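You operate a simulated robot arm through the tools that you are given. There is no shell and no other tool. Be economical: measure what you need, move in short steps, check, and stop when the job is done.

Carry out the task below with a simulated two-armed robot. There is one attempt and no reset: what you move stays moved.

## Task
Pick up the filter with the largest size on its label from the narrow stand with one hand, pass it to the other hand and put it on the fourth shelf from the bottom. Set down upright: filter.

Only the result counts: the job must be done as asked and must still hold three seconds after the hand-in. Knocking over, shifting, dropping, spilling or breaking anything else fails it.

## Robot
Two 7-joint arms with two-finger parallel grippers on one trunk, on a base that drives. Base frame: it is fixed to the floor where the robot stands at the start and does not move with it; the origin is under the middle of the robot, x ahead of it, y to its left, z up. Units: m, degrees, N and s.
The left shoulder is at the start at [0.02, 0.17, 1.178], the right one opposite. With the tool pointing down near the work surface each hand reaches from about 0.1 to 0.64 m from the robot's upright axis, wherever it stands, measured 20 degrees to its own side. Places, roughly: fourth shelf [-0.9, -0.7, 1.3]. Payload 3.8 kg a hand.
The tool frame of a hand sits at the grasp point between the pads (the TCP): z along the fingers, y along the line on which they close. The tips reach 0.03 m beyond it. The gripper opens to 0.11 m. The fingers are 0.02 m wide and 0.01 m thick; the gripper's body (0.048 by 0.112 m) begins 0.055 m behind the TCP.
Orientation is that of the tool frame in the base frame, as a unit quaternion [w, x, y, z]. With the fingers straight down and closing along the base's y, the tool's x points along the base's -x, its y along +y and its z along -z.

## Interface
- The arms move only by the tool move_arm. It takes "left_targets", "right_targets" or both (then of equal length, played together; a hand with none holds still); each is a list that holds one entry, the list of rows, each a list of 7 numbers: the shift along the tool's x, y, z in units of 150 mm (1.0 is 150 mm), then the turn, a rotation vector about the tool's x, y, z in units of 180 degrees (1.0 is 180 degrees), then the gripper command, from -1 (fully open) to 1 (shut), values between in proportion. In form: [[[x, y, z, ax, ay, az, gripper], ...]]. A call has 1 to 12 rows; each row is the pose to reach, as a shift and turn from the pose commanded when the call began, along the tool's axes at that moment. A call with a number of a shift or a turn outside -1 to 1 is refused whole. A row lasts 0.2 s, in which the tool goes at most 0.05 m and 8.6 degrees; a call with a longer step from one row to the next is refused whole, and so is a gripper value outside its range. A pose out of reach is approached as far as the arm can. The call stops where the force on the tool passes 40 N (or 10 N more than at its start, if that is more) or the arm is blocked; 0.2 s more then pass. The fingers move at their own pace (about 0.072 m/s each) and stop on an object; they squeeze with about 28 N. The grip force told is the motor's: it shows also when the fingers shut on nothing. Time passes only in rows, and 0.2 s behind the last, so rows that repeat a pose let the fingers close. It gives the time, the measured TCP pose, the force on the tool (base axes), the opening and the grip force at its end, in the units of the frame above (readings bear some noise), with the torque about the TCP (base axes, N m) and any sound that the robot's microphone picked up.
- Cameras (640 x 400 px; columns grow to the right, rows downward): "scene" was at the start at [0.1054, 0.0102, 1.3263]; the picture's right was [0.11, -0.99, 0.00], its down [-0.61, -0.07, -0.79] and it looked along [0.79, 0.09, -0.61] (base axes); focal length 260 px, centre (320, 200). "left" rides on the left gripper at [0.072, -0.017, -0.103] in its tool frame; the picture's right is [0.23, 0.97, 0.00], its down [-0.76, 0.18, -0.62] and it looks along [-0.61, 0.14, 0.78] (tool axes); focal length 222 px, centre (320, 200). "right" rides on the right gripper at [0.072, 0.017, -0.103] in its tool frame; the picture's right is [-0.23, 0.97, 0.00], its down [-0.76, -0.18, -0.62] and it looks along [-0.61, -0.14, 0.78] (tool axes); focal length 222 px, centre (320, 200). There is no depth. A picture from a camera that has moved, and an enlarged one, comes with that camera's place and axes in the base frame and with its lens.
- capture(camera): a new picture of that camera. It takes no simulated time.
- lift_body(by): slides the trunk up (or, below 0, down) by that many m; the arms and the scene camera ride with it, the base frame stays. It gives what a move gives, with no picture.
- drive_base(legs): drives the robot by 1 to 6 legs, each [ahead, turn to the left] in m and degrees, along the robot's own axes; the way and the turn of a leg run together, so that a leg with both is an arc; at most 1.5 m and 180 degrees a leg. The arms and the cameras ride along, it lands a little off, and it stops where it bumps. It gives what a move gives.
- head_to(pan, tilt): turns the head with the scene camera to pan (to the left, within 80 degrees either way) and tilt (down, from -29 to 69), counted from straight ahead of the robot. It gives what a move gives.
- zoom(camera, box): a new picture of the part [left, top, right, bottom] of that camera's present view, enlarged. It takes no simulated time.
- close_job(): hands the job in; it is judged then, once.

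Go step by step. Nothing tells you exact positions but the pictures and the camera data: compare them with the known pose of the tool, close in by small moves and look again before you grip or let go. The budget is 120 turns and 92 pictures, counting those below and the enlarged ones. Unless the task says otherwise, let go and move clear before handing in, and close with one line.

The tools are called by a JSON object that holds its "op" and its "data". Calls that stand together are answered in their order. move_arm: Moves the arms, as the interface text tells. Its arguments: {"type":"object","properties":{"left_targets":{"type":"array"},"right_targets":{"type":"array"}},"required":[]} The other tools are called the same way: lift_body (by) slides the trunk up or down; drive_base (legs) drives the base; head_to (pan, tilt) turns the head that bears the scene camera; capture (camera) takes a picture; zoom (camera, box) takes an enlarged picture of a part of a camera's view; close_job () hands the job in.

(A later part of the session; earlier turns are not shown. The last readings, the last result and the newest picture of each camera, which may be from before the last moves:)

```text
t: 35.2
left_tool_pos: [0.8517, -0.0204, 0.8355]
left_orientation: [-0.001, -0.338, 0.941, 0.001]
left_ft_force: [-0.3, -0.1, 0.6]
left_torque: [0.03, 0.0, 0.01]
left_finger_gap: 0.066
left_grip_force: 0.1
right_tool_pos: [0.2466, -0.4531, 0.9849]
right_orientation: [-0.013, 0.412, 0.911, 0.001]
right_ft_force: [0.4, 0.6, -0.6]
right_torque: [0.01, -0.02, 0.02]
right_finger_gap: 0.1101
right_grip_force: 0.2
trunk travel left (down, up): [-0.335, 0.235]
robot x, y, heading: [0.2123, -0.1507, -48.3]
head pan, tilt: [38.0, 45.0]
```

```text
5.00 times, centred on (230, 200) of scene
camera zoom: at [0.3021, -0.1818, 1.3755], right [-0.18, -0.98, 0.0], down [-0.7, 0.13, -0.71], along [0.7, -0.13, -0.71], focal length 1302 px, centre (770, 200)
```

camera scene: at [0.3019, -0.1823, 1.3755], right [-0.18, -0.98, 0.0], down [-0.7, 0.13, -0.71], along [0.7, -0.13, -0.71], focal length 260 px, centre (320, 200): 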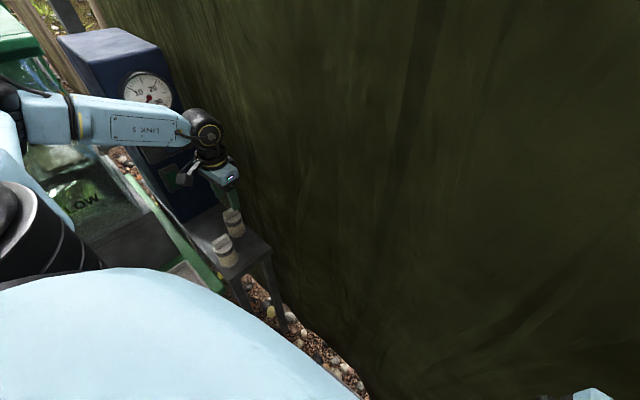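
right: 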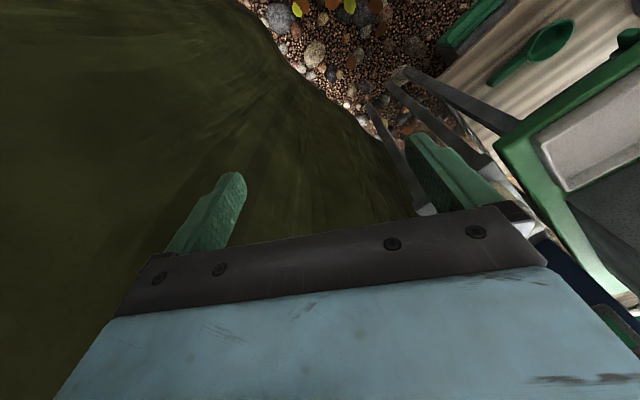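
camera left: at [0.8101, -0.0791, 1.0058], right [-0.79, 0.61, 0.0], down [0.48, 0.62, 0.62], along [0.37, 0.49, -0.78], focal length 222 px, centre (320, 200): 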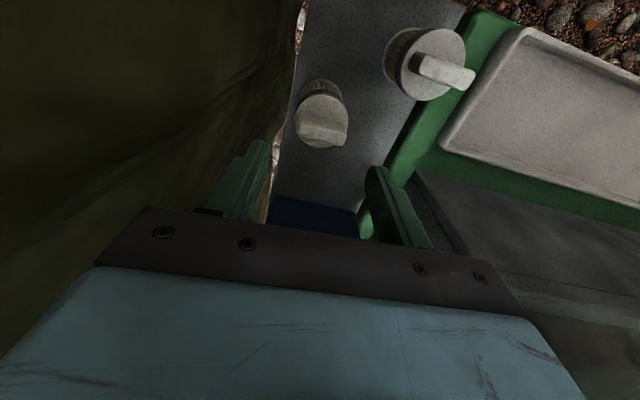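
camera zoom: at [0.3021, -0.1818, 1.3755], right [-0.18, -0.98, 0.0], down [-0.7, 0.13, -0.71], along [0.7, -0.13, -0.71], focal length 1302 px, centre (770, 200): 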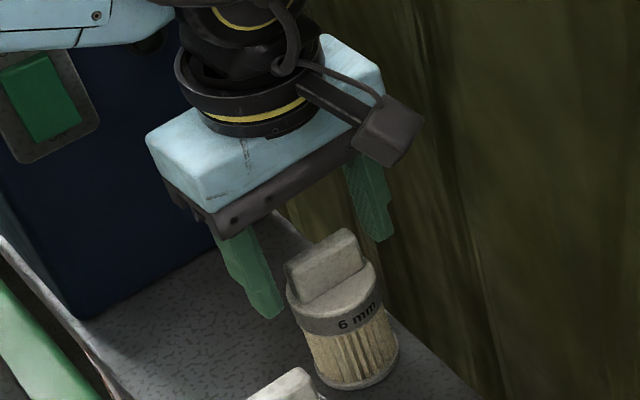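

Fingertips straddle the knob well. I'll lower another 6 mm and close.

{"op": "move_arm", "data": {"left_targets": [[[0, 0, 0.045, 0, 0, 0, -0.2], [0, 0, 0.045, 0, 0, 0, 0.2], [0, 0, 0.045, 0, 0, 0, 0.6], [0, 0, 0.045, 0, 0, 0, 1], [0, 0, 0.045, 0, 0, 0, 1]]]}}

{"op": "zoom", "data": {"camera": "left", "box": [220, 80, 420, 240]}}

```text
t: 36.4
left_tool_pos: [0.8511, -0.0189, 0.8299]
left_orientation: [-0.001, -0.337, 0.941, 0.0]
left_ft_force: [0.1, -0.3, -0.3]
left_torque: [0.0, -0.03, 0.03]
left_finger_gap: 0.0434
left_grip_force: 28.3
right_tool_pos: [0.2458, -0.4531, 0.9852]
right_orientation: [-0.013, 0.412, 0.911, 0.002]
right_ft_force: [-0.4, 0.7, -0.5]
right_torque: [0.0, 0.03, -0.03]
right_finger_gap: 0.1101
right_grip_force: 0.0
trunk travel left (down, up): [-0.335, 0.235]
robot x, y, heading: [0.208, -0.1532, -48.5]
head pan, tilt: [38.0, 45.0]
```

```text
2.50 times, centred on (320, 160) of left
camera zoom: at [0.8066, -0.0783, 0.9318], right [-0.79, 0.61, 0.0], down [0.48, 0.62, 0.62], along [0.38, 0.49, -0.78], focal length 555 px, centre (320, 300)
```

zoom: 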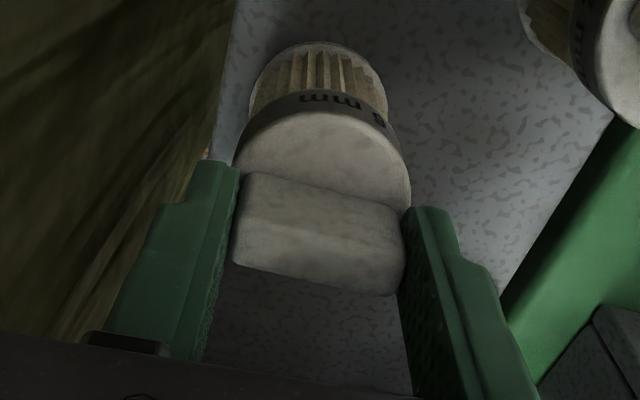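

It holds the knob at 43 mm. Now I'll lift straight up.

{"op": "move_arm", "data": {"left_targets": [[[0, 0, -0.1, 0, 0, 0, 1], [0, 0, -0.3, 0, 0, 0, 1], [0, 0, -0.55, 0, 0, 0, 1], [0, 0, -0.8, 0, 0, 0, 1], [0, 0, -0.95, 0, 0, 0, 1]]]}}

{"op": "capture", "data": {"camera": "left"}}

{"op": "capture", "data": {"camera": "scene"}}

```text
t: 37.6
left_tool_pos: [0.8519, -0.0205, 0.9726]
left_orientation: [0.0, -0.337, 0.941, 0.001]
left_ft_force: [-0.1, 0.0, -1.0]
left_torque: [0.02, 0.02, 0.0]
left_finger_gap: 0.0436
left_grip_force: 28.0
right_tool_pos: [0.2467, -0.4536, 0.9854]
right_orientation: [-0.012, 0.412, 0.911, 0.002]
right_ft_force: [0.0, -0.1, 0.1]
right_torque: [0.02, -0.01, 0.03]
right_finger_gap: 0.1101
right_grip_force: 0.1
trunk travel left (down, up): [-0.335, 0.235]
robot x, y, heading: [0.2102, -0.1496, -48.5]
head pan, tilt: [38.0, 45.0]
```

```text
60 pictures are left
camera left: at [0.8061, -0.0798, 1.0752], right [-0.79, 0.61, 0.0], down [0.48, 0.62, 0.62], along [0.38, 0.5, -0.78], focal length 222 px, centre (320, 200)
```

left: 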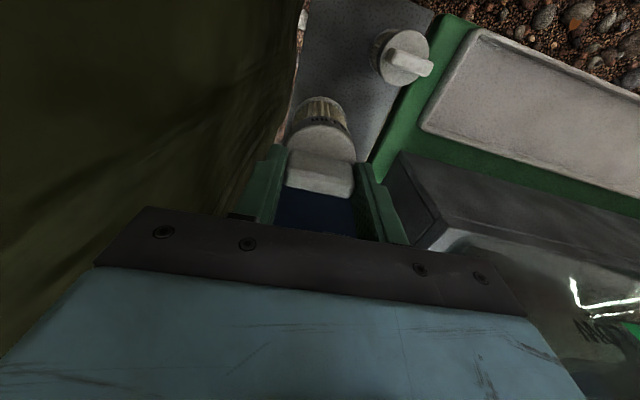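

```text
59 pictures are left
camera scene: at [0.3016, -0.1833, 1.3755], right [-0.18, -0.98, 0.0], down [-0.69, 0.13, -0.71], along [0.7, -0.13, -0.71], focal length 260 px, centre (320, 200)
```

scene: 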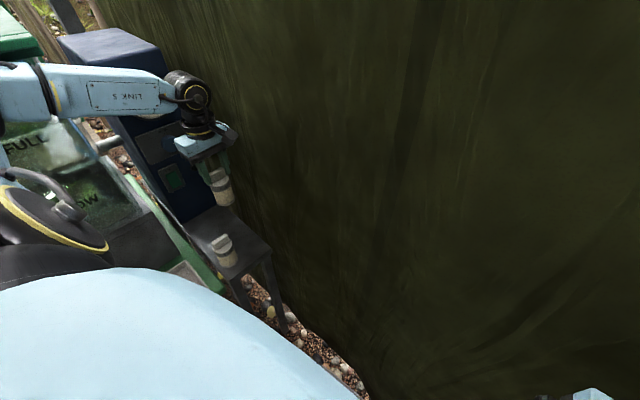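

The filter is lifted, and the 2 mm one stands undisturbed. I'll raise a bit more and bring it back toward the robot.

{"op": "move_arm", "data": {"left_targets": [[[0, 0.1, -0.2, 0, 0, 0, 1], [0.2, 0.25, -0.35, 0, 0, 0, 1], [0.4, 0.4, -0.35, 0, 0, 0, 1], [0.6, 0.55, -0.35, 0, 0, 0, 1], [0.8, 0.65, -0.35, 0, 0, 0, 1], [0.98, 0.65, -0.35, 0, 0, 0, 1]]]}}

```text
t: 39.0
left_tool_pos: [0.6752, -0.0389, 1.0255]
left_orientation: [-0.001, -0.338, 0.941, 0.0]
left_ft_force: [0.2, 0.7, -0.1]
left_torque: [-0.02, 0.01, 0.01]
left_finger_gap: 0.0
left_grip_force: 28.0
right_tool_pos: [0.2472, -0.453, 0.9863]
right_orientation: [-0.012, 0.412, 0.911, 0.002]
right_ft_force: [0.7, 0.2, -0.1]
right_torque: [0.03, 0.01, -0.02]
right_finger_gap: 0.1099
right_grip_force: 0.0
trunk travel left (down, up): [-0.335, 0.235]
robot x, y, heading: [0.2094, -0.1514, -48.6]
head pan, tilt: [38.0, 45.0]
```

The gap reads 0, so the filter slipped out. I need to find where it went.

{"op": "capture", "data": {"camera": "scene"}}

{"op": "capture", "data": {"camera": "left"}}

```text
58 pictures are left
camera scene: at [0.3021, -0.182, 1.3755], right [-0.18, -0.98, 0.0], down [-0.7, 0.13, -0.71], along [0.7, -0.13, -0.71], focal length 260 px, centre (320, 200)
```

scene: 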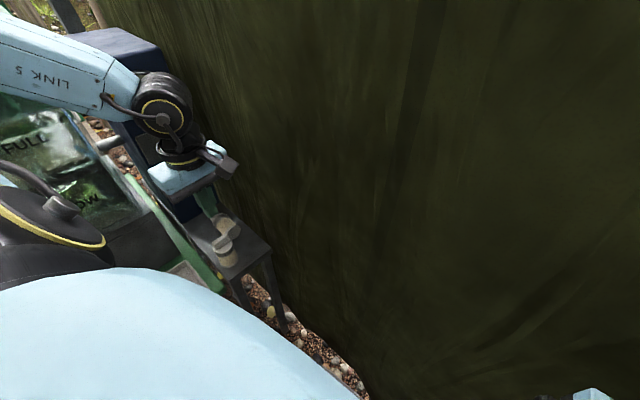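

```text
57 pictures are left
camera left: at [0.63, -0.0966, 1.1281], right [-0.79, 0.61, 0.0], down [0.48, 0.62, 0.62], along [0.38, 0.5, -0.78], focal length 222 px, centre (320, 200)
```

left: 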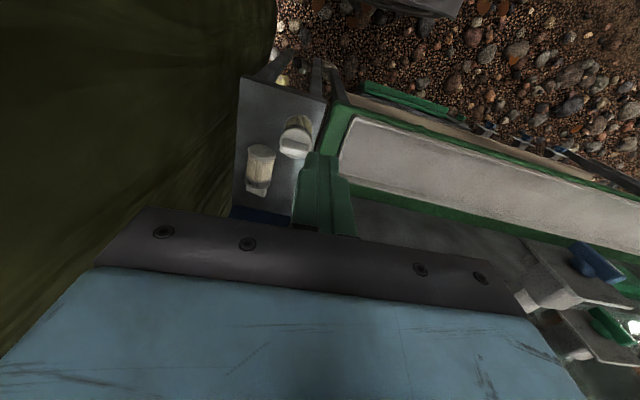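

It seems to have landed back on the stand. I'll zoom in.

{"op": "zoom", "data": {"camera": "left", "box": [200, 80, 360, 220]}}

{"op": "zoom", "data": {"camera": "scene", "box": [180, 190, 280, 280]}}

```text
2.86 times, centred on (280, 150) of left
camera zoom: at [0.63, -0.0966, 1.1281], right [-0.79, 0.61, 0.0], down [0.48, 0.62, 0.62], along [0.38, 0.5, -0.78], focal length 635 px, centre (434, 343)
```

zoom: 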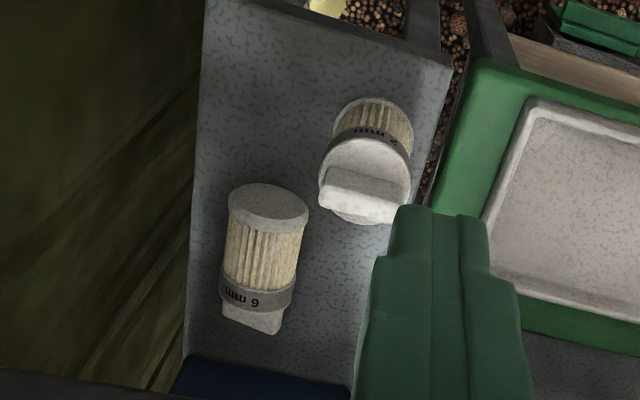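

```text
4.44 times, centred on (230, 235) of scene
camera zoom: at [0.3021, -0.182, 1.3755], right [-0.18, -0.98, 0.0], down [-0.7, 0.13, -0.71], along [0.7, -0.13, -0.71], focal length 1158 px, centre (720, 44)
```

zoom: 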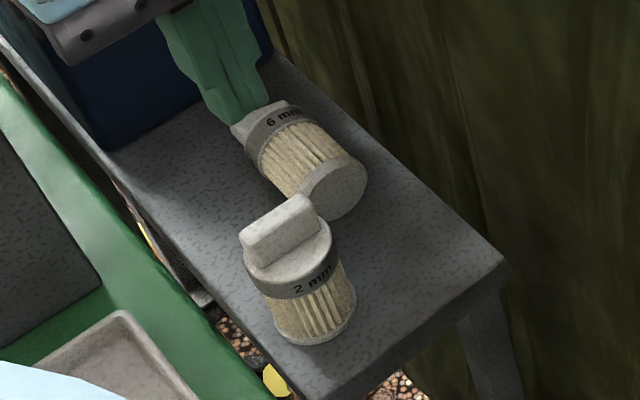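

Luckily the 6 mm filter is lying on the stand and the 2 mm one is still upright. I can grasp the body from above, with the axis at about 36° matching my current yaw, and later pitch the hand 90° to make it upright.

{"op": "lift_body", "data": {"by": -0.06}}

{"op": "move_arm", "data": {"left_targets": [[[-0.2, -0.08, 0, 0, 0, 0.02, -0.5], [-0.45, -0.2, 0, 0, 0, 0.02, -0.5], [-0.7, -0.35, 0, 0, 0, 0.02, -0.5], [-0.95, -0.5, 0.1, 0, 0, 0.02, -0.5], [-1, -0.53, 0.3, 0, 0, 0.02, -0.5]]]}}

{"op": "capture", "data": {"camera": "left"}}

{"op": "zoom", "data": {"camera": "scene", "box": [180, 160, 280, 260]}}

```text
t: 40.0
left_tool_pos: [0.6761, -0.0372, 0.9646]
left_orientation: [-0.001, -0.337, 0.941, 0.001]
left_ft_force: [-0.4, -0.3, -0.3]
left_torque: [0.03, 0.0, 0.02]
left_finger_gap: 0.0001
left_grip_force: 28.2
right_tool_pos: [0.2472, -0.4538, 0.9265]
right_orientation: [-0.013, 0.412, 0.911, 0.001]
right_ft_force: [0.6, 1.1, -0.2]
right_torque: [0.01, 0.02, -0.02]
right_finger_gap: 0.1101
right_grip_force: 0.0
trunk travel left (down, up): [-0.275, 0.295]
robot x, y, heading: [0.2093, -0.1513, -48.3]
head pan, tilt: [38.0, 45.0]
```

```text
t: 41.2
left_tool_pos: [0.8434, -0.0048, 0.9209]
left_orientation: [-0.002, -0.308, 0.952, 0.001]
left_ft_force: [0.7, -0.4, 0.4]
left_torque: [0.03, -0.02, -0.02]
left_finger_gap: 0.0825
left_grip_force: 0.0
right_tool_pos: [0.2476, -0.4527, 0.9245]
right_orientation: [-0.012, 0.412, 0.911, 0.002]
right_ft_force: [-0.2, 0.4, 0.0]
right_torque: [0.02, -0.05, 0.01]
right_finger_gap: 0.1101
right_grip_force: 0.1
trunk travel left (down, up): [-0.275, 0.295]
robot x, y, heading: [0.211, -0.1514, -48.4]
head pan, tilt: [38.0, 45.0]
```

```text
54 pictures are left
camera left: at [0.7946, -0.06, 1.0231], right [-0.75, 0.66, 0.0], down [0.52, 0.59, 0.62], along [0.41, 0.47, -0.78], focal length 222 px, centre (320, 200)
```

left: 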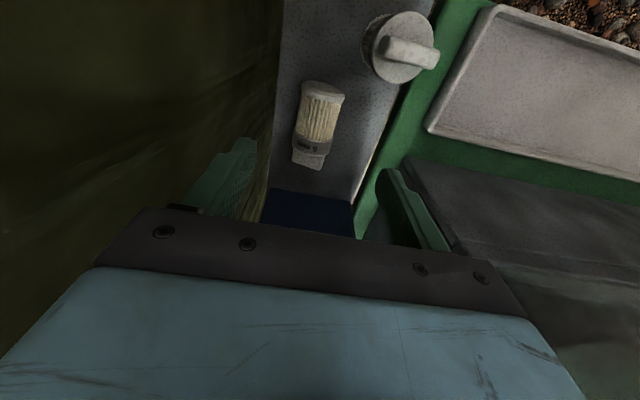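

```text
4.00 times, centred on (230, 210) of scene
camera zoom: at [0.3024, -0.1817, 1.3154], right [-0.18, -0.98, 0.0], down [-0.7, 0.13, -0.71], along [0.7, -0.13, -0.71], focal length 1042 px, centre (680, 160)
```

zoom: 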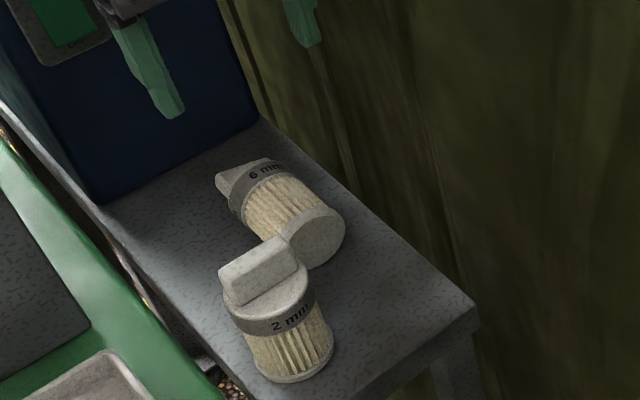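

The axis angle matches the hand within a degree. I'll centre over the middle of the body and descend most of the way.

{"op": "move_arm", "data": {"left_targets": [[[-0.157, 0.017, 0.1, 0, 0, 0, -0.5], [-0.157, 0.017, 0.35, 0, 0, 0, -0.5], [-0.157, 0.017, 0.6, 0, 0, 0, -0.5], [-0.157, 0.017, 0.75, 0, 0, 0, -0.5]]]}}

{"op": "capture", "data": {"camera": "left"}}

{"op": "zoom", "data": {"camera": "scene", "box": [180, 160, 280, 260]}}

```text
t: 42.2
left_tool_pos: [0.8588, 0.0127, 0.8079]
left_orientation: [-0.001, -0.307, 0.952, 0.001]
left_ft_force: [-0.5, -0.1, 0.7]
left_torque: [0.01, 0.0, 0.01]
left_finger_gap: 0.0825
left_grip_force: 0.0
right_tool_pos: [0.2471, -0.4531, 0.9256]
right_orientation: [-0.013, 0.412, 0.911, 0.001]
right_ft_force: [0.7, 0.0, 0.6]
right_torque: [0.02, -0.02, -0.01]
right_finger_gap: 0.1102
right_grip_force: 0.0
trunk travel left (down, up): [-0.275, 0.295]
robot x, y, heading: [0.2084, -0.154, -48.5]
head pan, tilt: [38.0, 45.0]
```

```text
52 pictures are left
camera left: at [0.8113, -0.0428, 0.9097], right [-0.75, 0.66, 0.0], down [0.52, 0.59, 0.62], along [0.41, 0.47, -0.78], focal length 222 px, centre (320, 200)
```

left: 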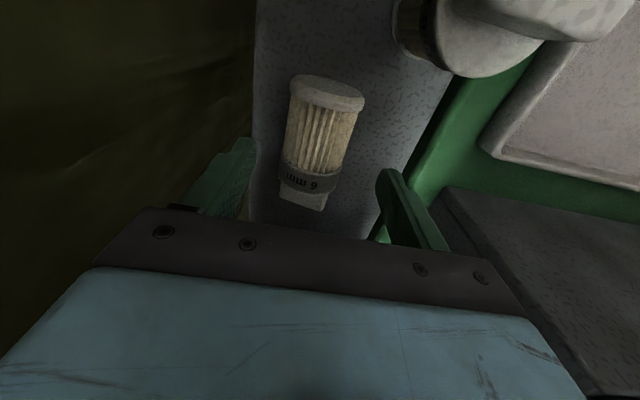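

```text
4.00 times, centred on (230, 210) of scene
camera zoom: at [0.3023, -0.1817, 1.3155], right [-0.18, -0.98, 0.0], down [-0.7, 0.13, -0.71], along [0.7, -0.13, -0.71], focal length 1042 px, centre (680, 160)
```

zoom: 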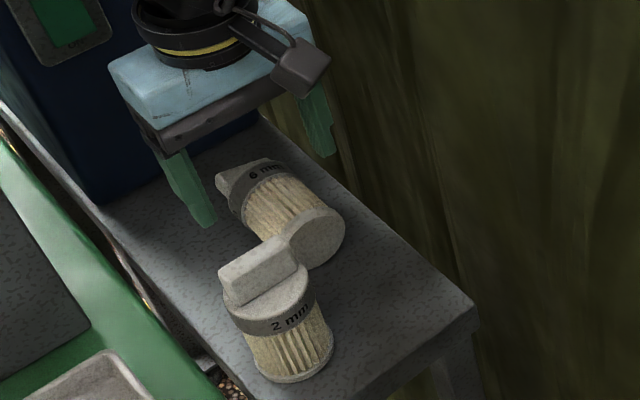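

It's centred. I'll descend to grasp height, gently near the end.

{"op": "move_arm", "data": {"left_targets": [[[0, 0, 0.12, 0, 0, 0, -0.5], [0, 0, 0.22, 0, 0, 0, -0.5], [0, 0, 0.3, 0, 0, 0, -0.5], [0, 0, 0.34, 0, 0, 0, -0.5]]]}}

{"op": "zoom", "data": {"camera": "left", "box": [220, 80, 420, 240]}}

{"op": "zoom", "data": {"camera": "scene", "box": [180, 160, 280, 260]}}

```text
t: 43.2
left_tool_pos: [0.8598, 0.0125, 0.7574]
left_orientation: [0.0, -0.307, 0.952, -0.001]
left_ft_force: [-0.2, 0.1, -0.9]
left_torque: [-0.01, 0.0, -0.01]
left_finger_gap: 0.0824
left_grip_force: 0.1
right_tool_pos: [0.2461, -0.454, 0.9249]
right_orientation: [-0.013, 0.413, 0.911, 0.002]
right_ft_force: [0.1, -0.7, 0.2]
right_torque: [-0.03, 0.01, -0.03]
right_finger_gap: 0.1099
right_grip_force: 0.0
trunk travel left (down, up): [-0.275, 0.295]
robot x, y, heading: [0.2068, -0.1492, -48.3]
head pan, tilt: [38.0, 45.0]
```

```text
2.50 times, centred on (320, 160) of left
camera zoom: at [0.8104, -0.0431, 0.8592], right [-0.75, 0.66, 0.0], down [0.51, 0.59, 0.62], along [0.41, 0.47, -0.78], focal length 555 px, centre (320, 300)
```

zoom: 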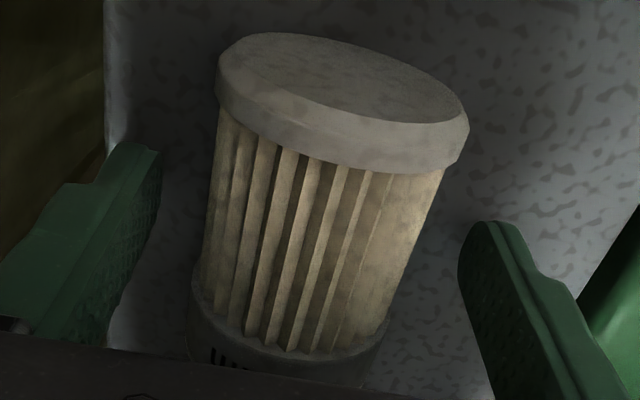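

```text
4.00 times, centred on (230, 210) of scene
camera zoom: at [0.3022, -0.1818, 1.3155], right [-0.18, -0.98, 0.0], down [-0.7, 0.13, -0.71], along [0.7, -0.13, -0.71], focal length 1042 px, centre (680, 160)
```

zoom: 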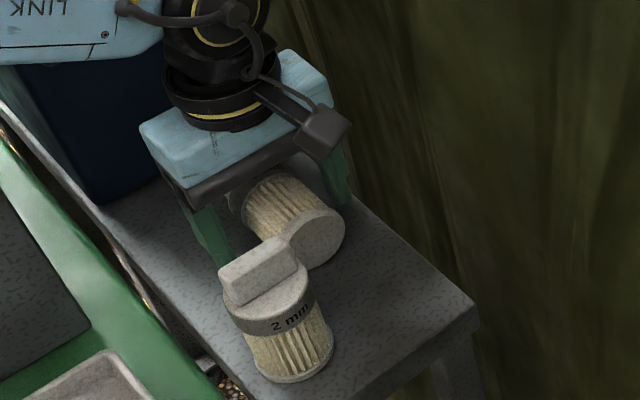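

The fingers straddle the body evenly. I'll lower 5 mm and close.

{"op": "move_arm", "data": {"left_targets": [[[0, 0, 0.035, 0, 0, 0, -0.5], [0, 0, 0.035, 0, 0, 0, -0.2], [0, 0, 0.035, 0, 0, 0, 0.2], [0, 0, 0.035, 0, 0, 0, 0.6], [0, 0, 0.035, 0, 0, 0, 1], [0, 0, 0.035, 0, 0, 0, 1]]]}}

{"op": "zoom", "data": {"camera": "left", "box": [220, 80, 420, 240]}}

```text
t: 44.6
left_tool_pos: [0.8589, 0.0112, 0.7511]
left_orientation: [-0.001, -0.307, 0.952, 0.0]
left_ft_force: [0.7, 1.5, 1.0]
left_torque: [-0.01, -0.02, -0.03]
left_finger_gap: 0.0506
left_grip_force: 28.1
right_tool_pos: [0.2473, -0.4538, 0.9255]
right_orientation: [-0.012, 0.413, 0.911, 0.001]
right_ft_force: [0.0, -0.9, -0.7]
right_torque: [-0.02, 0.03, -0.04]
right_finger_gap: 0.11
right_grip_force: 0.0
trunk travel left (down, up): [-0.275, 0.295]
robot x, y, heading: [0.2094, -0.1535, -48.6]
head pan, tilt: [38.0, 45.0]
```

```text
2.50 times, centred on (320, 160) of left
camera zoom: at [0.8102, -0.0432, 0.8539], right [-0.75, 0.66, 0.0], down [0.51, 0.59, 0.62], along [0.41, 0.47, -0.78], focal length 555 px, centre (320, 300)
```

zoom: 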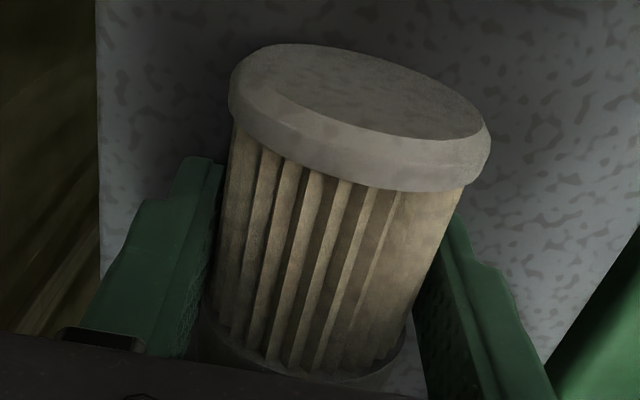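

It's gripped on the body at 51 mm, which is wide and solid. I'll lift slowly.

{"op": "move_arm", "data": {"left_targets": [[[0, 0, -0.05, 0, 0, 0, 1], [0, 0, -0.15, 0, 0, 0, 1], [0, 0, -0.3, 0, 0, 0, 1], [0, 0, -0.45, 0, 0, 0, 1], [0, 0, -0.6, 0, 0, 0, 1], [0, 0, -0.8, 0, 0, 0, 1], [0, 0, -1, 0, 0, 0, 1]]]}}

{"op": "zoom", "data": {"camera": "left", "box": [220, 40, 460, 240]}}

```text
t: 46.2
left_tool_pos: [0.859, 0.0127, 0.9016]
left_orientation: [-0.001, -0.307, 0.952, 0.001]
left_ft_force: [0.0, 0.1, -1.0]
left_torque: [0.02, 0.02, 0.01]
left_finger_gap: 0.0504
left_grip_force: 28.2
right_tool_pos: [0.2467, -0.4534, 0.9263]
right_orientation: [-0.012, 0.413, 0.911, 0.002]
right_ft_force: [-0.1, -0.9, 0.7]
right_torque: [0.02, -0.04, 0.01]
right_finger_gap: 0.1099
right_grip_force: 0.0
trunk travel left (down, up): [-0.275, 0.295]
robot x, y, heading: [0.2077, -0.1491, -48.8]
head pan, tilt: [38.0, 45.0]
```

```text
2.00 times, centred on (340, 140) of left
camera zoom: at [0.8103, -0.0433, 1.0043], right [-0.75, 0.66, 0.0], down [0.52, 0.59, 0.62], along [0.41, 0.47, -0.78], focal length 444 px, centre (280, 320)
```

zoom: 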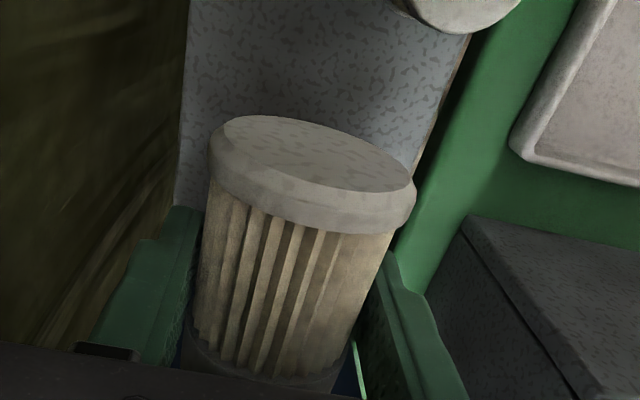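

It holds. I'll raise and bring it back in smooth steps.

{"op": "move_arm", "data": {"left_targets": [[[0, 0, -0.2, 0, 0, 0, 1], [0.05, 0.03, -0.4, 0, 0, 0, 1], [0.2, 0.1, -0.5, 0, 0, 0, 1], [0.4, 0.2, -0.5, 0, 0, 0, 1], [0.6, 0.3, -0.5, 0, 0, 0, 1], [0.8, 0.4, -0.5, 0, 0, 0, 1], [0.95, 0.5, -0.5, 0, 0, 0, 1], [1, 0.53, -0.5, 0, 0, 0, 1]]]}}

{"op": "capture", "data": {"camera": "left"}}

{"op": "capture", "data": {"camera": "scene"}}

```text
t: 48.0
left_tool_pos: [0.6916, -0.0106, 0.9764]
left_orientation: [-0.001, -0.309, 0.951, 0.0]
left_ft_force: [0.1, -0.6, -1.1]
left_torque: [0.0, 0.01, -0.02]
left_finger_gap: 0.0505
left_grip_force: 28.2
right_tool_pos: [0.2465, -0.4531, 0.9254]
right_orientation: [-0.012, 0.413, 0.911, 0.002]
right_ft_force: [-0.3, -0.4, 0.5]
right_torque: [0.0, 0.06, 0.01]
right_finger_gap: 0.1098
right_grip_force: 0.1
trunk travel left (down, up): [-0.275, 0.295]
robot x, y, heading: [0.2085, -0.1538, -48.4]
head pan, tilt: [38.0, 45.0]
```

```text
46 pictures are left
camera left: at [0.6421, -0.067, 1.0792], right [-0.75, 0.66, 0.0], down [0.51, 0.59, 0.62], along [0.41, 0.47, -0.78], focal length 222 px, centre (320, 200)
```

left: 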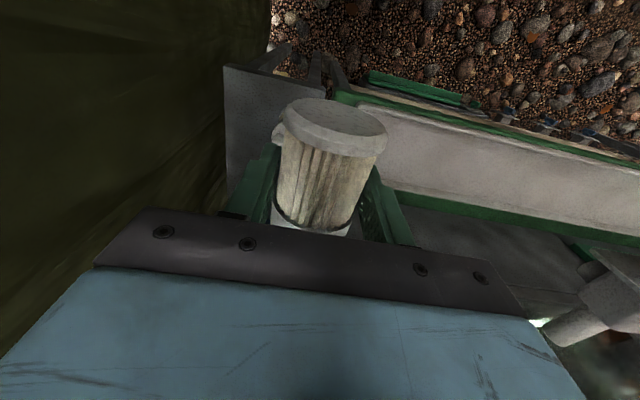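

```text
45 pictures are left
camera scene: at [0.3023, -0.1817, 1.3154], right [-0.18, -0.98, 0.0], down [-0.7, 0.13, -0.71], along [0.7, -0.13, -0.71], focal length 260 px, centre (320, 200)
```

scene: 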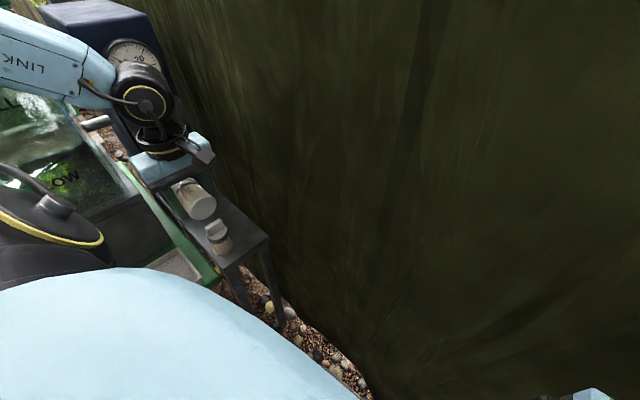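

It's still held and the 2 mm filter is upright. I'll draw the hand in front of the robot so I can back out of the corner.

{"op": "move_arm", "data": {"left_targets": [[[0.2, -0.08, 0, 0, 0, 0, 1], [0.4, -0.16, 0, 0, 0, 0, 1], [0.6, -0.24, 0, 0, 0, 0, 1], [0.8, -0.32, 0, 0, 0, 0, 1], [1, -0.4, 0, 0, 0, 0, 1]]]}}

{"op": "move_arm", "data": {"left_targets": [[[0.2, -0.08, 0, 0, 0, 0, 1], [0.4, -0.16, 0, 0, 0, 0, 1], [0.5, -0.2, 0, 0, 0, 0, 1]]]}}

{"op": "drive_base", "data": {"legs": [[-0.25, 0]]}}

{"op": "head_to", "data": {"pan": -80, "tilt": 15}}

{"op": "capture", "data": {"camera": "scene"}}

```text
t: 49.2
left_tool_pos: [0.6072, -0.1502, 0.9775]
left_orientation: [0.0, -0.31, 0.951, 0.001]
left_ft_force: [0.0, -0.1, -0.8]
left_torque: [0.02, 0.02, -0.01]
left_finger_gap: 0.0502
left_grip_force: 28.5
left hand out of reach, approached as far as the arm can: row 5
right_tool_pos: [0.2463, -0.454, 0.9248]
right_orientation: [-0.014, 0.413, 0.911, 0.003]
right_ft_force: [-0.7, -0.4, 0.0]
right_torque: [-0.03, -0.01, -0.01]
right_finger_gap: 0.1101
right_grip_force: 0.0
trunk travel left (down, up): [-0.275, 0.295]
robot x, y, heading: [0.2081, -0.1531, -48.2]
head pan, tilt: [38.0, 45.0]
```

```text
t: 50.0
left_tool_pos: [0.5645, -0.2171, 0.9766]
left_orientation: [-0.002, -0.308, 0.951, 0.0]
left_ft_force: [0.1, 0.6, -0.9]
left_torque: [-0.01, 0.0, 0.0]
left_finger_gap: 0.0505
left_grip_force: 28.4
right_tool_pos: [0.2475, -0.4551, 0.9259]
right_orientation: [-0.012, 0.413, 0.911, 0.002]
right_ft_force: [0.0, 0.3, 0.7]
right_torque: [0.0, -0.03, 0.02]
right_finger_gap: 0.1099
right_grip_force: 0.1
trunk travel left (down, up): [-0.275, 0.295]
robot x, y, heading: [0.2122, -0.1516, -48.5]
head pan, tilt: [38.0, 45.0]
```

```text
t: 51.8
left_tool_pos: [0.3971, -0.0294, 0.9772]
left_orientation: [0.0, -0.308, 0.952, 0.0]
left_ft_force: [0.9, 0.3, -1.7]
left_torque: [-0.06, 0.0, 0.0]
left_finger_gap: 0.0506
left_grip_force: 28.3
right_tool_pos: [0.0786, -0.2651, 0.9264]
right_orientation: [-0.012, 0.412, 0.911, 0.002]
right_ft_force: [0.0, 0.7, 0.0]
right_torque: [-0.02, -0.05, 0.0]
right_finger_gap: 0.11
right_grip_force: 0.1
trunk travel left (down, up): [-0.275, 0.295]
robot x, y, heading: [0.0427, 0.0359, -48.5]
head pan, tilt: [38.0, 45.0]
```

```text
t: 53.8
left_tool_pos: [0.3978, -0.0297, 0.9777]
left_orientation: [-0.001, -0.308, 0.951, 0.001]
left_ft_force: [-0.8, -0.3, -1.5]
left_torque: [0.0, 0.0, 0.0]
left_finger_gap: 0.05
left_grip_force: 28.0
right_tool_pos: [0.0786, -0.2649, 0.9262]
right_orientation: [-0.013, 0.412, 0.911, 0.002]
right_ft_force: [-0.7, 0.9, -0.3]
right_torque: [0.0, 0.0, 0.0]
right_finger_gap: 0.1098
right_grip_force: 0.1
trunk travel left (down, up): [-0.275, 0.295]
robot x, y, heading: [0.0408, 0.0355, -48.5]
head pan, tilt: [-80.0, 15.0]
```

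```text
44 pictures are left
camera scene: at [-0.0024, -0.0521, 1.3623], right [-0.78, 0.62, 0.0], down [0.16, 0.2, -0.97], along [-0.6, -0.76, -0.26], focal length 260 px, centre (320, 200)
```

scene: 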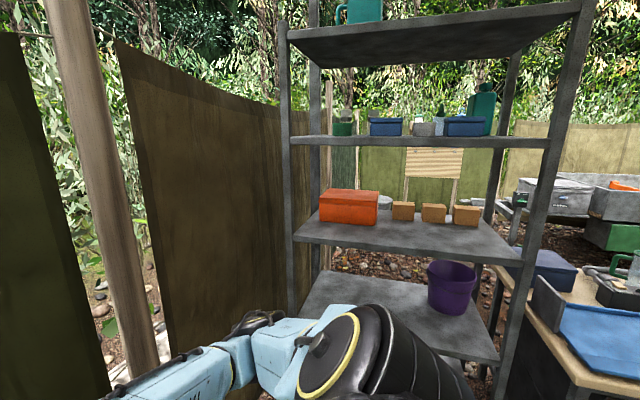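

I'm clear of the corner with the filter held. The shelf unit is behind me to the right, and the fourth shelf (about z 1.32) holds a row of items. I'll turn to face it.

{"op": "drive_base", "data": {"legs": [[0, -90]]}}

{"op": "head_to", "data": {"pan": 0, "tilt": 10}}

{"op": "capture", "data": {"camera": "scene"}}

```text
t: 58.0
left_tool_pos: [-0.019, -0.3192, 0.9764]
left_orientation: [-0.001, 0.449, 0.893, 0.001]
left_ft_force: [0.4, 0.5, -0.5]
left_torque: [0.03, 0.04, -0.04]
left_finger_gap: 0.0502
left_grip_force: 28.6
right_tool_pos: [-0.2575, -0.0045, 0.9253]
right_orientation: [-0.008, 0.933, 0.359, 0.01]
right_ft_force: [-0.7, -0.8, 0.4]
right_torque: [0.03, 0.0, 0.04]
right_finger_gap: 0.1101
right_grip_force: 0.0
trunk travel left (down, up): [-0.275, 0.295]
robot x, y, heading: [0.0423, 0.0376, -137.8]
head pan, tilt: [-80.0, 15.0]
```

```text
t: 59.5
left_tool_pos: [-0.0178, -0.3203, 0.9765]
left_orientation: [0.0, 0.45, 0.893, 0.001]
left_ft_force: [0.4, -0.3, -0.6]
left_torque: [0.01, -0.03, -0.03]
left_finger_gap: 0.0505
left_grip_force: 28.1
right_tool_pos: [-0.2584, -0.004, 0.925]
right_orientation: [-0.008, 0.933, 0.359, 0.01]
right_ft_force: [0.1, 0.6, -0.1]
right_torque: [0.02, 0.03, -0.02]
right_finger_gap: 0.11
right_grip_force: 0.1
trunk travel left (down, up): [-0.275, 0.295]
robot x, y, heading: [0.0451, 0.0363, -138.1]
head pan, tilt: [0.0, 10.0]
```

```text
43 pictures are left
camera scene: at [-0.0427, -0.0398, 1.3704], right [-0.67, 0.74, 0.0], down [0.13, 0.12, -0.98], along [-0.73, -0.66, -0.17], focal length 260 px, centre (320, 200)
```

scene: 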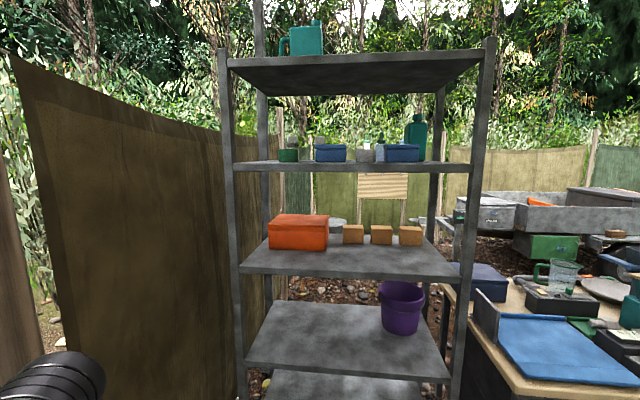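

This is the unit with five levels, and the fourth is the one with the blue boxes at about 1.33. I'll raise the trunk to see its surface.

{"op": "lift_body", "data": {"by": 0.25}}

{"op": "zoom", "data": {"camera": "scene", "box": [200, 120, 500, 310]}}

```text
t: 62.1
left_tool_pos: [-0.0178, -0.3185, 1.2254]
left_orientation: [0.0, 0.45, 0.893, 0.001]
left_ft_force: [0.2, 0.5, -1.1]
left_torque: [-0.02, 0.0, -0.03]
left_finger_gap: 0.0503
left_grip_force: 28.2
right_tool_pos: [-0.2563, -0.0036, 1.1756]
right_orientation: [-0.008, 0.933, 0.358, 0.01]
right_ft_force: [0.6, 0.7, 0.3]
right_torque: [-0.01, -0.01, 0.02]
right_finger_gap: 0.1099
right_grip_force: 0.0
trunk travel left (down, up): [-0.525, 0.045]
robot x, y, heading: [0.0427, 0.0373, -137.9]
head pan, tilt: [0.0, 10.0]
```

```text
2.11 times, centred on (350, 215) of scene
camera zoom: at [-0.0427, -0.0399, 1.6203], right [-0.67, 0.74, 0.0], down [0.13, 0.12, -0.98], along [-0.73, -0.66, -0.17], focal length 548 px, centre (257, 168)
```

zoom: 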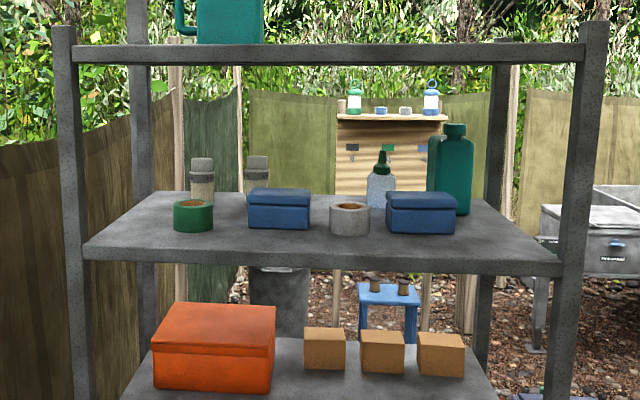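

The fourth shelf has a free strip about 14 cm deep in front of the items, with its surface near z 1.33. Before the hand-over, I'll turn the left hand so that pitching it up makes it point forward.

{"op": "move_arm", "data": {"left_targets": [[[0.033, -0.08, 0, 0, 0, 0.046, 1], [0.067, -0.16, 0, 0, 0, 0.092, 1], [0.1, -0.24, 0, 0, 0, 0.138, 1], [0.133, -0.32, 0, 0, 0, 0.184, 1], [0.167, -0.4, 0, 0, 0, 0.23, 1], [0.2, -0.48, 0, 0, 0, 0.276, 1], [0.233, -0.56, 0, 0, 0, 0.322, 1], [0.267, -0.64, 0, 0, 0, 0.368, 1], [0.3, -0.72, 0, 0, 0, 0.414, 1], [0.333, -0.8, 0, 0, 0, 0.46, 1], [0.367, -0.88, 0, 0, 0, 0.506, 1], [0.4, -0.957, 0, 0, 0, 0.552, 1]]]}}

```text
t: 64.7
left_tool_pos: [-0.1703, -0.3574, 1.226]
left_orientation: [-0.001, 0.972, 0.234, 0.0]
left_ft_force: [0.1, -0.4, -1.4]
left_torque: [0.01, -0.02, -0.01]
left_finger_gap: 0.05
left_grip_force: 28.4
right_tool_pos: [-0.2579, -0.0043, 1.176]
right_orientation: [-0.008, 0.934, 0.358, 0.01]
right_ft_force: [0.0, -0.2, 0.4]
right_torque: [0.02, -0.03, -0.02]
right_finger_gap: 0.11
right_grip_force: 0.1
trunk travel left (down, up): [-0.525, 0.045]
robot x, y, heading: [0.045, 0.0341, -137.6]
head pan, tilt: [0.0, 10.0]
```

Now I'll pitch the left hand up 90° in small steps, which brings the filter upright with the knob on top.

{"op": "move_arm", "data": {"left_targets": [[[-0.06, 0, 0, 0, -0.046, 0, 1], [-0.12, 0, 0, 0, -0.092, 0, 1], [-0.18, 0, 0, 0, -0.138, 0, 1], [-0.24, 0, 0, 0, -0.184, 0, 1], [-0.3, 0, 0, 0, -0.23, 0, 1], [-0.36, 0, 0, 0, -0.276, 0, 1], [-0.42, 0, 0, 0, -0.322, 0, 1], [-0.48, 0, 0, 0, -0.368, 0, 1], [-0.54, 0, 0, 0, -0.414, 0, 1], [-0.6, 0, 0, 0, -0.46, 0, 1], [-0.67, 0, 0, 0, -0.5, 0, 1], [-0.67, 0, 0, 0, -0.5, 0, 1]]]}}

{"op": "head_to", "data": {"pan": 0, "tilt": 35}}

{"op": "capture", "data": {"camera": "scene"}}

```text
t: 67.3
left_tool_pos: [-0.2256, -0.3862, 1.2267]
left_orientation: [0.112, 0.851, 0.205, -0.47]
left_ft_force: [-0.3, -0.5, -0.8]
left_torque: [0.01, -0.03, 0.0]
left_finger_gap: 0.0504
left_grip_force: 28.1
left hand out of reach, approached as far as the arm can: row 8, 9, 10, 11, 12
right_tool_pos: [-0.2579, -0.0043, 1.1748]
right_orientation: [-0.008, 0.933, 0.359, 0.01]
right_ft_force: [0.3, -0.2, 1.2]
right_torque: [-0.02, 0.01, 0.03]
right_finger_gap: 0.11
right_grip_force: 0.0
trunk travel left (down, up): [-0.525, 0.045]
robot x, y, heading: [0.0443, 0.0378, -138.0]
head pan, tilt: [0.0, 10.0]
```

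```text
t: 68.2
left_tool_pos: [-0.2262, -0.3851, 1.2265]
left_orientation: [0.111, 0.852, 0.204, -0.47]
left_ft_force: [-0.3, -0.1, -1.6]
left_torque: [0.01, 0.02, 0.0]
left_finger_gap: 0.0504
left_grip_force: 28.2
right_tool_pos: [-0.257, -0.0051, 1.1768]
right_orientation: [-0.008, 0.934, 0.358, 0.01]
right_ft_force: [-0.4, -0.5, 0.6]
right_torque: [0.01, -0.02, -0.01]
right_finger_gap: 0.1099
right_grip_force: 0.1
trunk travel left (down, up): [-0.525, 0.045]
robot x, y, heading: [0.0432, 0.0332, -137.9]
head pan, tilt: [0.0, 35.0]
```

```text
41 pictures are left
camera scene: at [-0.039, -0.0366, 1.5803], right [-0.67, 0.74, 0.0], down [0.42, 0.38, -0.82], along [-0.61, -0.55, -0.57], focal length 260 px, centre (320, 200)
```

scene: 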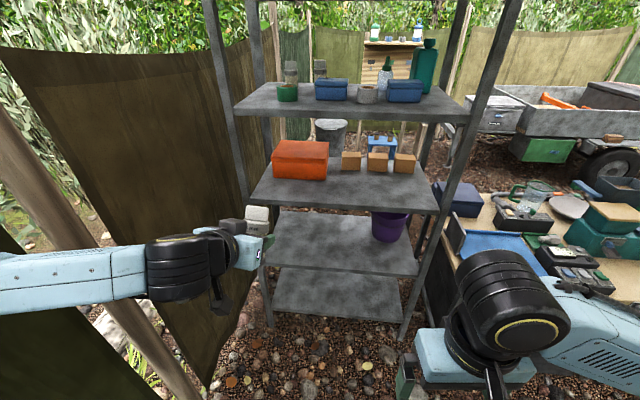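

The hand reached about 58° of pitch before a limit. I'll raise it and pull it in slightly while finishing the pitch.

{"op": "move_arm", "data": {"left_targets": [[[-0.12, 0, -0.17, 0, 0, 0, 1], [-0.25, 0, -0.35, 0, -0.03, 0, 1], [-0.37, 0, -0.53, 0, -0.07, 0, 1], [-0.5, 0, -0.71, 0, -0.11, 0, 1], [-0.5, 0, -0.71, 0, -0.15, 0, 1], [-0.5, 0, -0.71, 0, -0.18, 0, 1]]]}}

```text
t: 69.6
left_tool_pos: [-0.1509, -0.405, 1.3547]
left_orientation: [-0.156, -0.689, -0.16, 0.69]
left_ft_force: [0.8, -0.5, -1.9]
left_torque: [0.01, -0.04, 0.01]
left_finger_gap: 0.0503
left_grip_force: 27.9
left hand out of reach, approached as far as the arm can: row 3, 4, 5, 6
right_tool_pos: [-0.2578, -0.0026, 1.175]
right_orientation: [-0.008, 0.934, 0.358, 0.01]
right_ft_force: [0.3, -0.1, -0.4]
right_torque: [0.0, 0.0, -0.04]
right_finger_gap: 0.1097
right_grip_force: 0.1
trunk travel left (down, up): [-0.525, 0.045]
robot x, y, heading: [0.0424, 0.0362, -137.8]
head pan, tilt: [0.0, 35.0]
```

The left hand is horizontal now and the filter upright with its knob up, at about (-0.15, -0.405, 1.355). I'll bring the right hand up and pitch it horizontal too.

{"op": "move_arm", "data": {"right_targets": [[[-0.08, 0, -0.1, 0, -0.046, 0, -1], [-0.16, 0, -0.2, 0, -0.092, 0, -1], [-0.24, 0, -0.3, 0, -0.138, 0, -1], [-0.32, 0, -0.4, 0, -0.184, 0, -1], [-0.4, 0, -0.5, 0, -0.23, 0, -1], [-0.48, 0, -0.6, 0, -0.276, 0, -1], [-0.56, 0, -0.7, 0, -0.322, 0, -1], [-0.64, 0, -0.8, 0, -0.368, 0, -1], [-0.72, 0, -0.9, 0, -0.414, 0, -1], [-0.8, 0, -1, 0, -0.46, 0, -1], [-0.9, 0, -1, 0, -0.5, 0, -1]]]}}

{"op": "capture", "data": {"camera": "scene"}}

```text
t: 72.0
left_tool_pos: [-0.1526, -0.4057, 1.3548]
left_orientation: [-0.155, -0.689, -0.16, 0.689]
left_ft_force: [0.2, -0.6, -1.3]
left_torque: [0.01, 0.01, 0.01]
left_finger_gap: 0.0503
left_grip_force: 28.4
right_tool_pos: [-0.3736, -0.1238, 1.3056]
right_orientation: [0.248, 0.667, 0.258, -0.654]
right_ft_force: [-0.1, -1.1, -0.3]
right_torque: [-0.04, -0.01, 0.04]
right_finger_gap: 0.1102
right_grip_force: 0.0
right hand out of reach, approached as far as the arm can: row 1, 2, 3, 4, 5, 6, 7, 8, 9, 10, 11
trunk travel left (down, up): [-0.525, 0.045]
robot x, y, heading: [0.0431, 0.0366, -137.6]
head pan, tilt: [0.0, 35.0]
```

```text
40 pictures are left
camera scene: at [-0.0391, -0.0358, 1.5803], right [-0.67, 0.74, 0.0], down [0.42, 0.39, -0.82], along [-0.61, -0.55, -0.57], focal length 260 px, centre (320, 200)
```

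scene: 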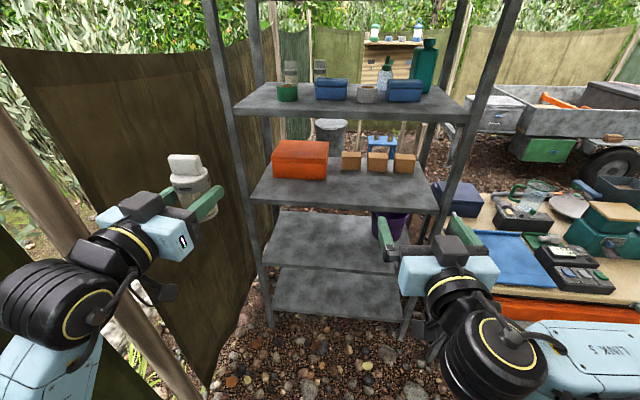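

Both hands are horizontal. I'll swing the right hand to point left, level with the filter's upper ring, at a narrower opening and staying clear of the left hand.

{"op": "move_arm", "data": {"right_targets": [[[-0.05, 0.05, 0.03, -0.046, 0, 0, -0.4], [-0.1, 0.1, 0.06, -0.092, 0, 0, -0.4], [-0.15, 0.15, 0.09, -0.138, 0, 0, -0.4], [-0.2, 0.2, 0.12, -0.184, 0, 0, -0.4], [-0.25, 0.25, 0.15, -0.23, 0, 0, -0.4], [-0.3, 0.3, 0.18, -0.276, 0, 0, -0.4], [-0.35, 0.35, 0.21, -0.322, 0, 0, -0.4], [-0.4, 0.4, 0.24, -0.368, 0, 0, -0.4], [-0.45, 0.45, 0.27, -0.414, 0, 0, -0.4], [-0.5, 0.5, 0.3, -0.46, 0, 0, -0.4], [-0.51, 0.55, 0.3, -0.506, 0, 0, -0.4], [-0.51, 0.6, 0.3, -0.55, 0, 0, -0.4]]]}}

{"op": "capture", "data": {"camera": "scene"}}

```text
t: 74.6
left_tool_pos: [-0.1516, -0.4074, 1.3543]
left_orientation: [0.156, 0.689, 0.16, -0.689]
left_ft_force: [0.4, -0.6, -0.9]
left_torque: [0.02, 0.01, -0.02]
left_finger_gap: 0.0504
left_grip_force: 28.0
right_tool_pos: [-0.3467, -0.2227, 1.3801]
right_orientation: [0.668, 0.245, 0.665, -0.227]
right_ft_force: [0.0, 0.0, -0.4]
right_torque: [0.04, -0.04, -0.01]
right_finger_gap: 0.077
right_grip_force: 0.1
right hand out of reach, approached as far as the arm can: row 1
trunk travel left (down, up): [-0.525, 0.045]
robot x, y, heading: [0.0445, 0.0377, -138.0]
head pan, tilt: [0.0, 35.0]
```

```text
39 pictures are left
camera scene: at [-0.0393, -0.0376, 1.5802], right [-0.67, 0.74, 0.0], down [0.43, 0.39, -0.82], along [-0.61, -0.55, -0.57], focal length 260 px, centre (320, 200)
```

scene: 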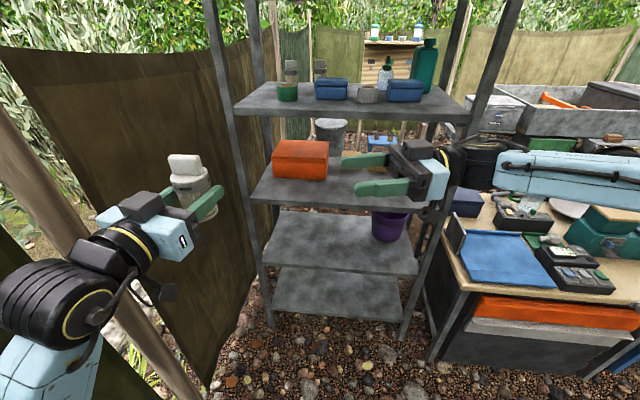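

The right hand is in a good position. I'll shift it to line up with the filter and advance halfway.

{"op": "move_arm", "data": {"right_targets": [[[-0.02, -0.1, 0, 0, 0, 0, -0.4], [-0.04, -0.2, 0.1, 0, 0, 0, -0.4], [-0.04, -0.2, 0.35, 0, 0, 0, -0.4], [-0.04, -0.2, 0.6, 0, 0, 0, -0.4], [-0.04, -0.2, 0.8, 0, 0, 0, -0.4]]]}}

{"op": "capture", "data": {"camera": "right"}}

{"op": "zoom", "data": {"camera": "scene", "box": [80, 110, 340, 300]}}

```text
t: 75.8
left_tool_pos: [-0.1505, -0.4049, 1.3548]
left_orientation: [-0.155, -0.689, -0.16, 0.69]
left_ft_force: [0.1, -0.2, -1.7]
left_torque: [0.02, -0.04, -0.04]
left_finger_gap: 0.05
left_grip_force: 28.0
right_tool_pos: [-0.2722, -0.3226, 1.3861]
right_orientation: [0.668, 0.246, 0.664, -0.227]
right_ft_force: [0.7, -0.9, -0.4]
right_torque: [-0.02, -0.01, 0.0]
right_finger_gap: 0.0771
right_grip_force: 0.1
trunk travel left (down, up): [-0.525, 0.045]
robot x, y, heading: [0.0459, 0.0349, -137.7]
head pan, tilt: [0.0, 35.0]
```

```text
38 pictures are left
camera right: at [-0.341, -0.2412, 1.3157], right [0.61, 0.75, 0.25], down [-0.61, 0.24, 0.76], along [0.51, -0.62, 0.6], focal length 222 px, centre (320, 200)
```

right: 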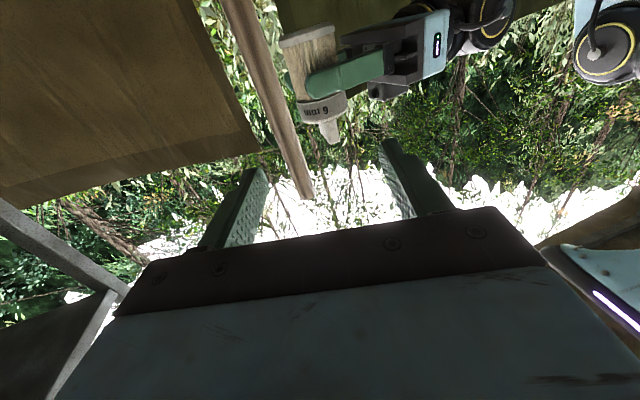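

```text
2.11 times, centred on (210, 205) of scene
camera zoom: at [-0.0384, -0.0372, 1.5803], right [-0.67, 0.74, 0.0], down [0.42, 0.39, -0.82], along [-0.61, -0.55, -0.57], focal length 548 px, centre (552, 190)
```

zoom: 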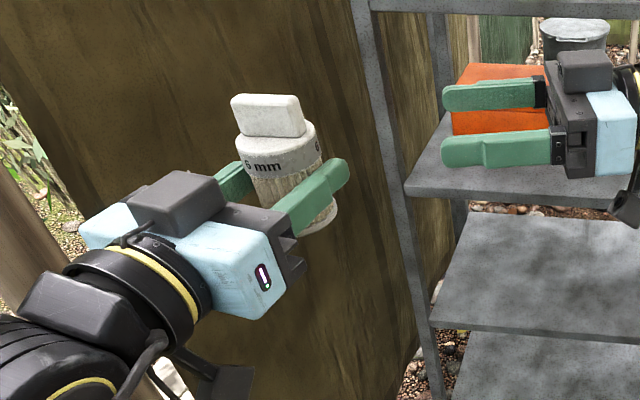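

The right hand lines up with the ring within a couple of mm. I'll advance around it.

{"op": "move_arm", "data": {"right_targets": [[[0, 0.01, 0.25, 0, 0, 0, -0.4], [0, 0.01, 0.5, 0, 0, 0, -0.4], [0, 0.01, 0.7, 0, 0, 0, -0.4], [0, 0.01, 0.82, 0, 0, 0, -0.4], [0, 0.01, 0.9, 0, 0, 0, -0.4]]]}}

{"op": "capture", "data": {"camera": "right"}}

{"op": "zoom", "data": {"camera": "scene", "box": [120, 120, 300, 260]}}

```text
t: 77.0
left_tool_pos: [-0.1518, -0.4058, 1.3544]
left_orientation: [-0.156, -0.689, -0.161, 0.689]
left_ft_force: [-0.4, -0.7, -1.8]
left_torque: [0.0, 0.0, -0.03]
left_finger_gap: 0.05
left_grip_force: 28.6
right_tool_pos: [-0.1671, -0.4048, 1.3868]
right_orientation: [0.669, 0.245, 0.664, -0.227]
right_ft_force: [-0.7, 0.3, 0.1]
right_torque: [-0.01, 0.02, 0.0]
right_finger_gap: 0.077
right_grip_force: 0.1
trunk travel left (down, up): [-0.525, 0.045]
robot x, y, heading: [0.0463, 0.0415, -137.9]
head pan, tilt: [0.0, 35.0]
```

```text
36 pictures are left
camera right: at [-0.2352, -0.325, 1.315], right [0.61, 0.75, 0.25], down [-0.61, 0.24, 0.76], along [0.51, -0.62, 0.6], focal length 222 px, centre (320, 200)
```

right: 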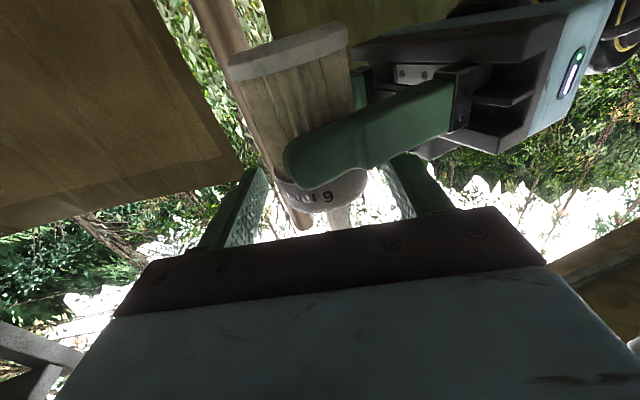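

```text
2.86 times, centred on (210, 190) of scene
camera zoom: at [-0.0389, -0.0368, 1.5803], right [-0.67, 0.74, 0.0], down [0.42, 0.39, -0.82], along [-0.61, -0.55, -0.57], focal length 744 px, centre (634, 229)
```

zoom: 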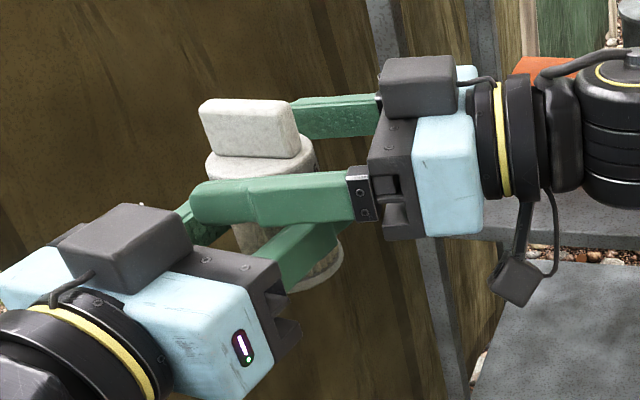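

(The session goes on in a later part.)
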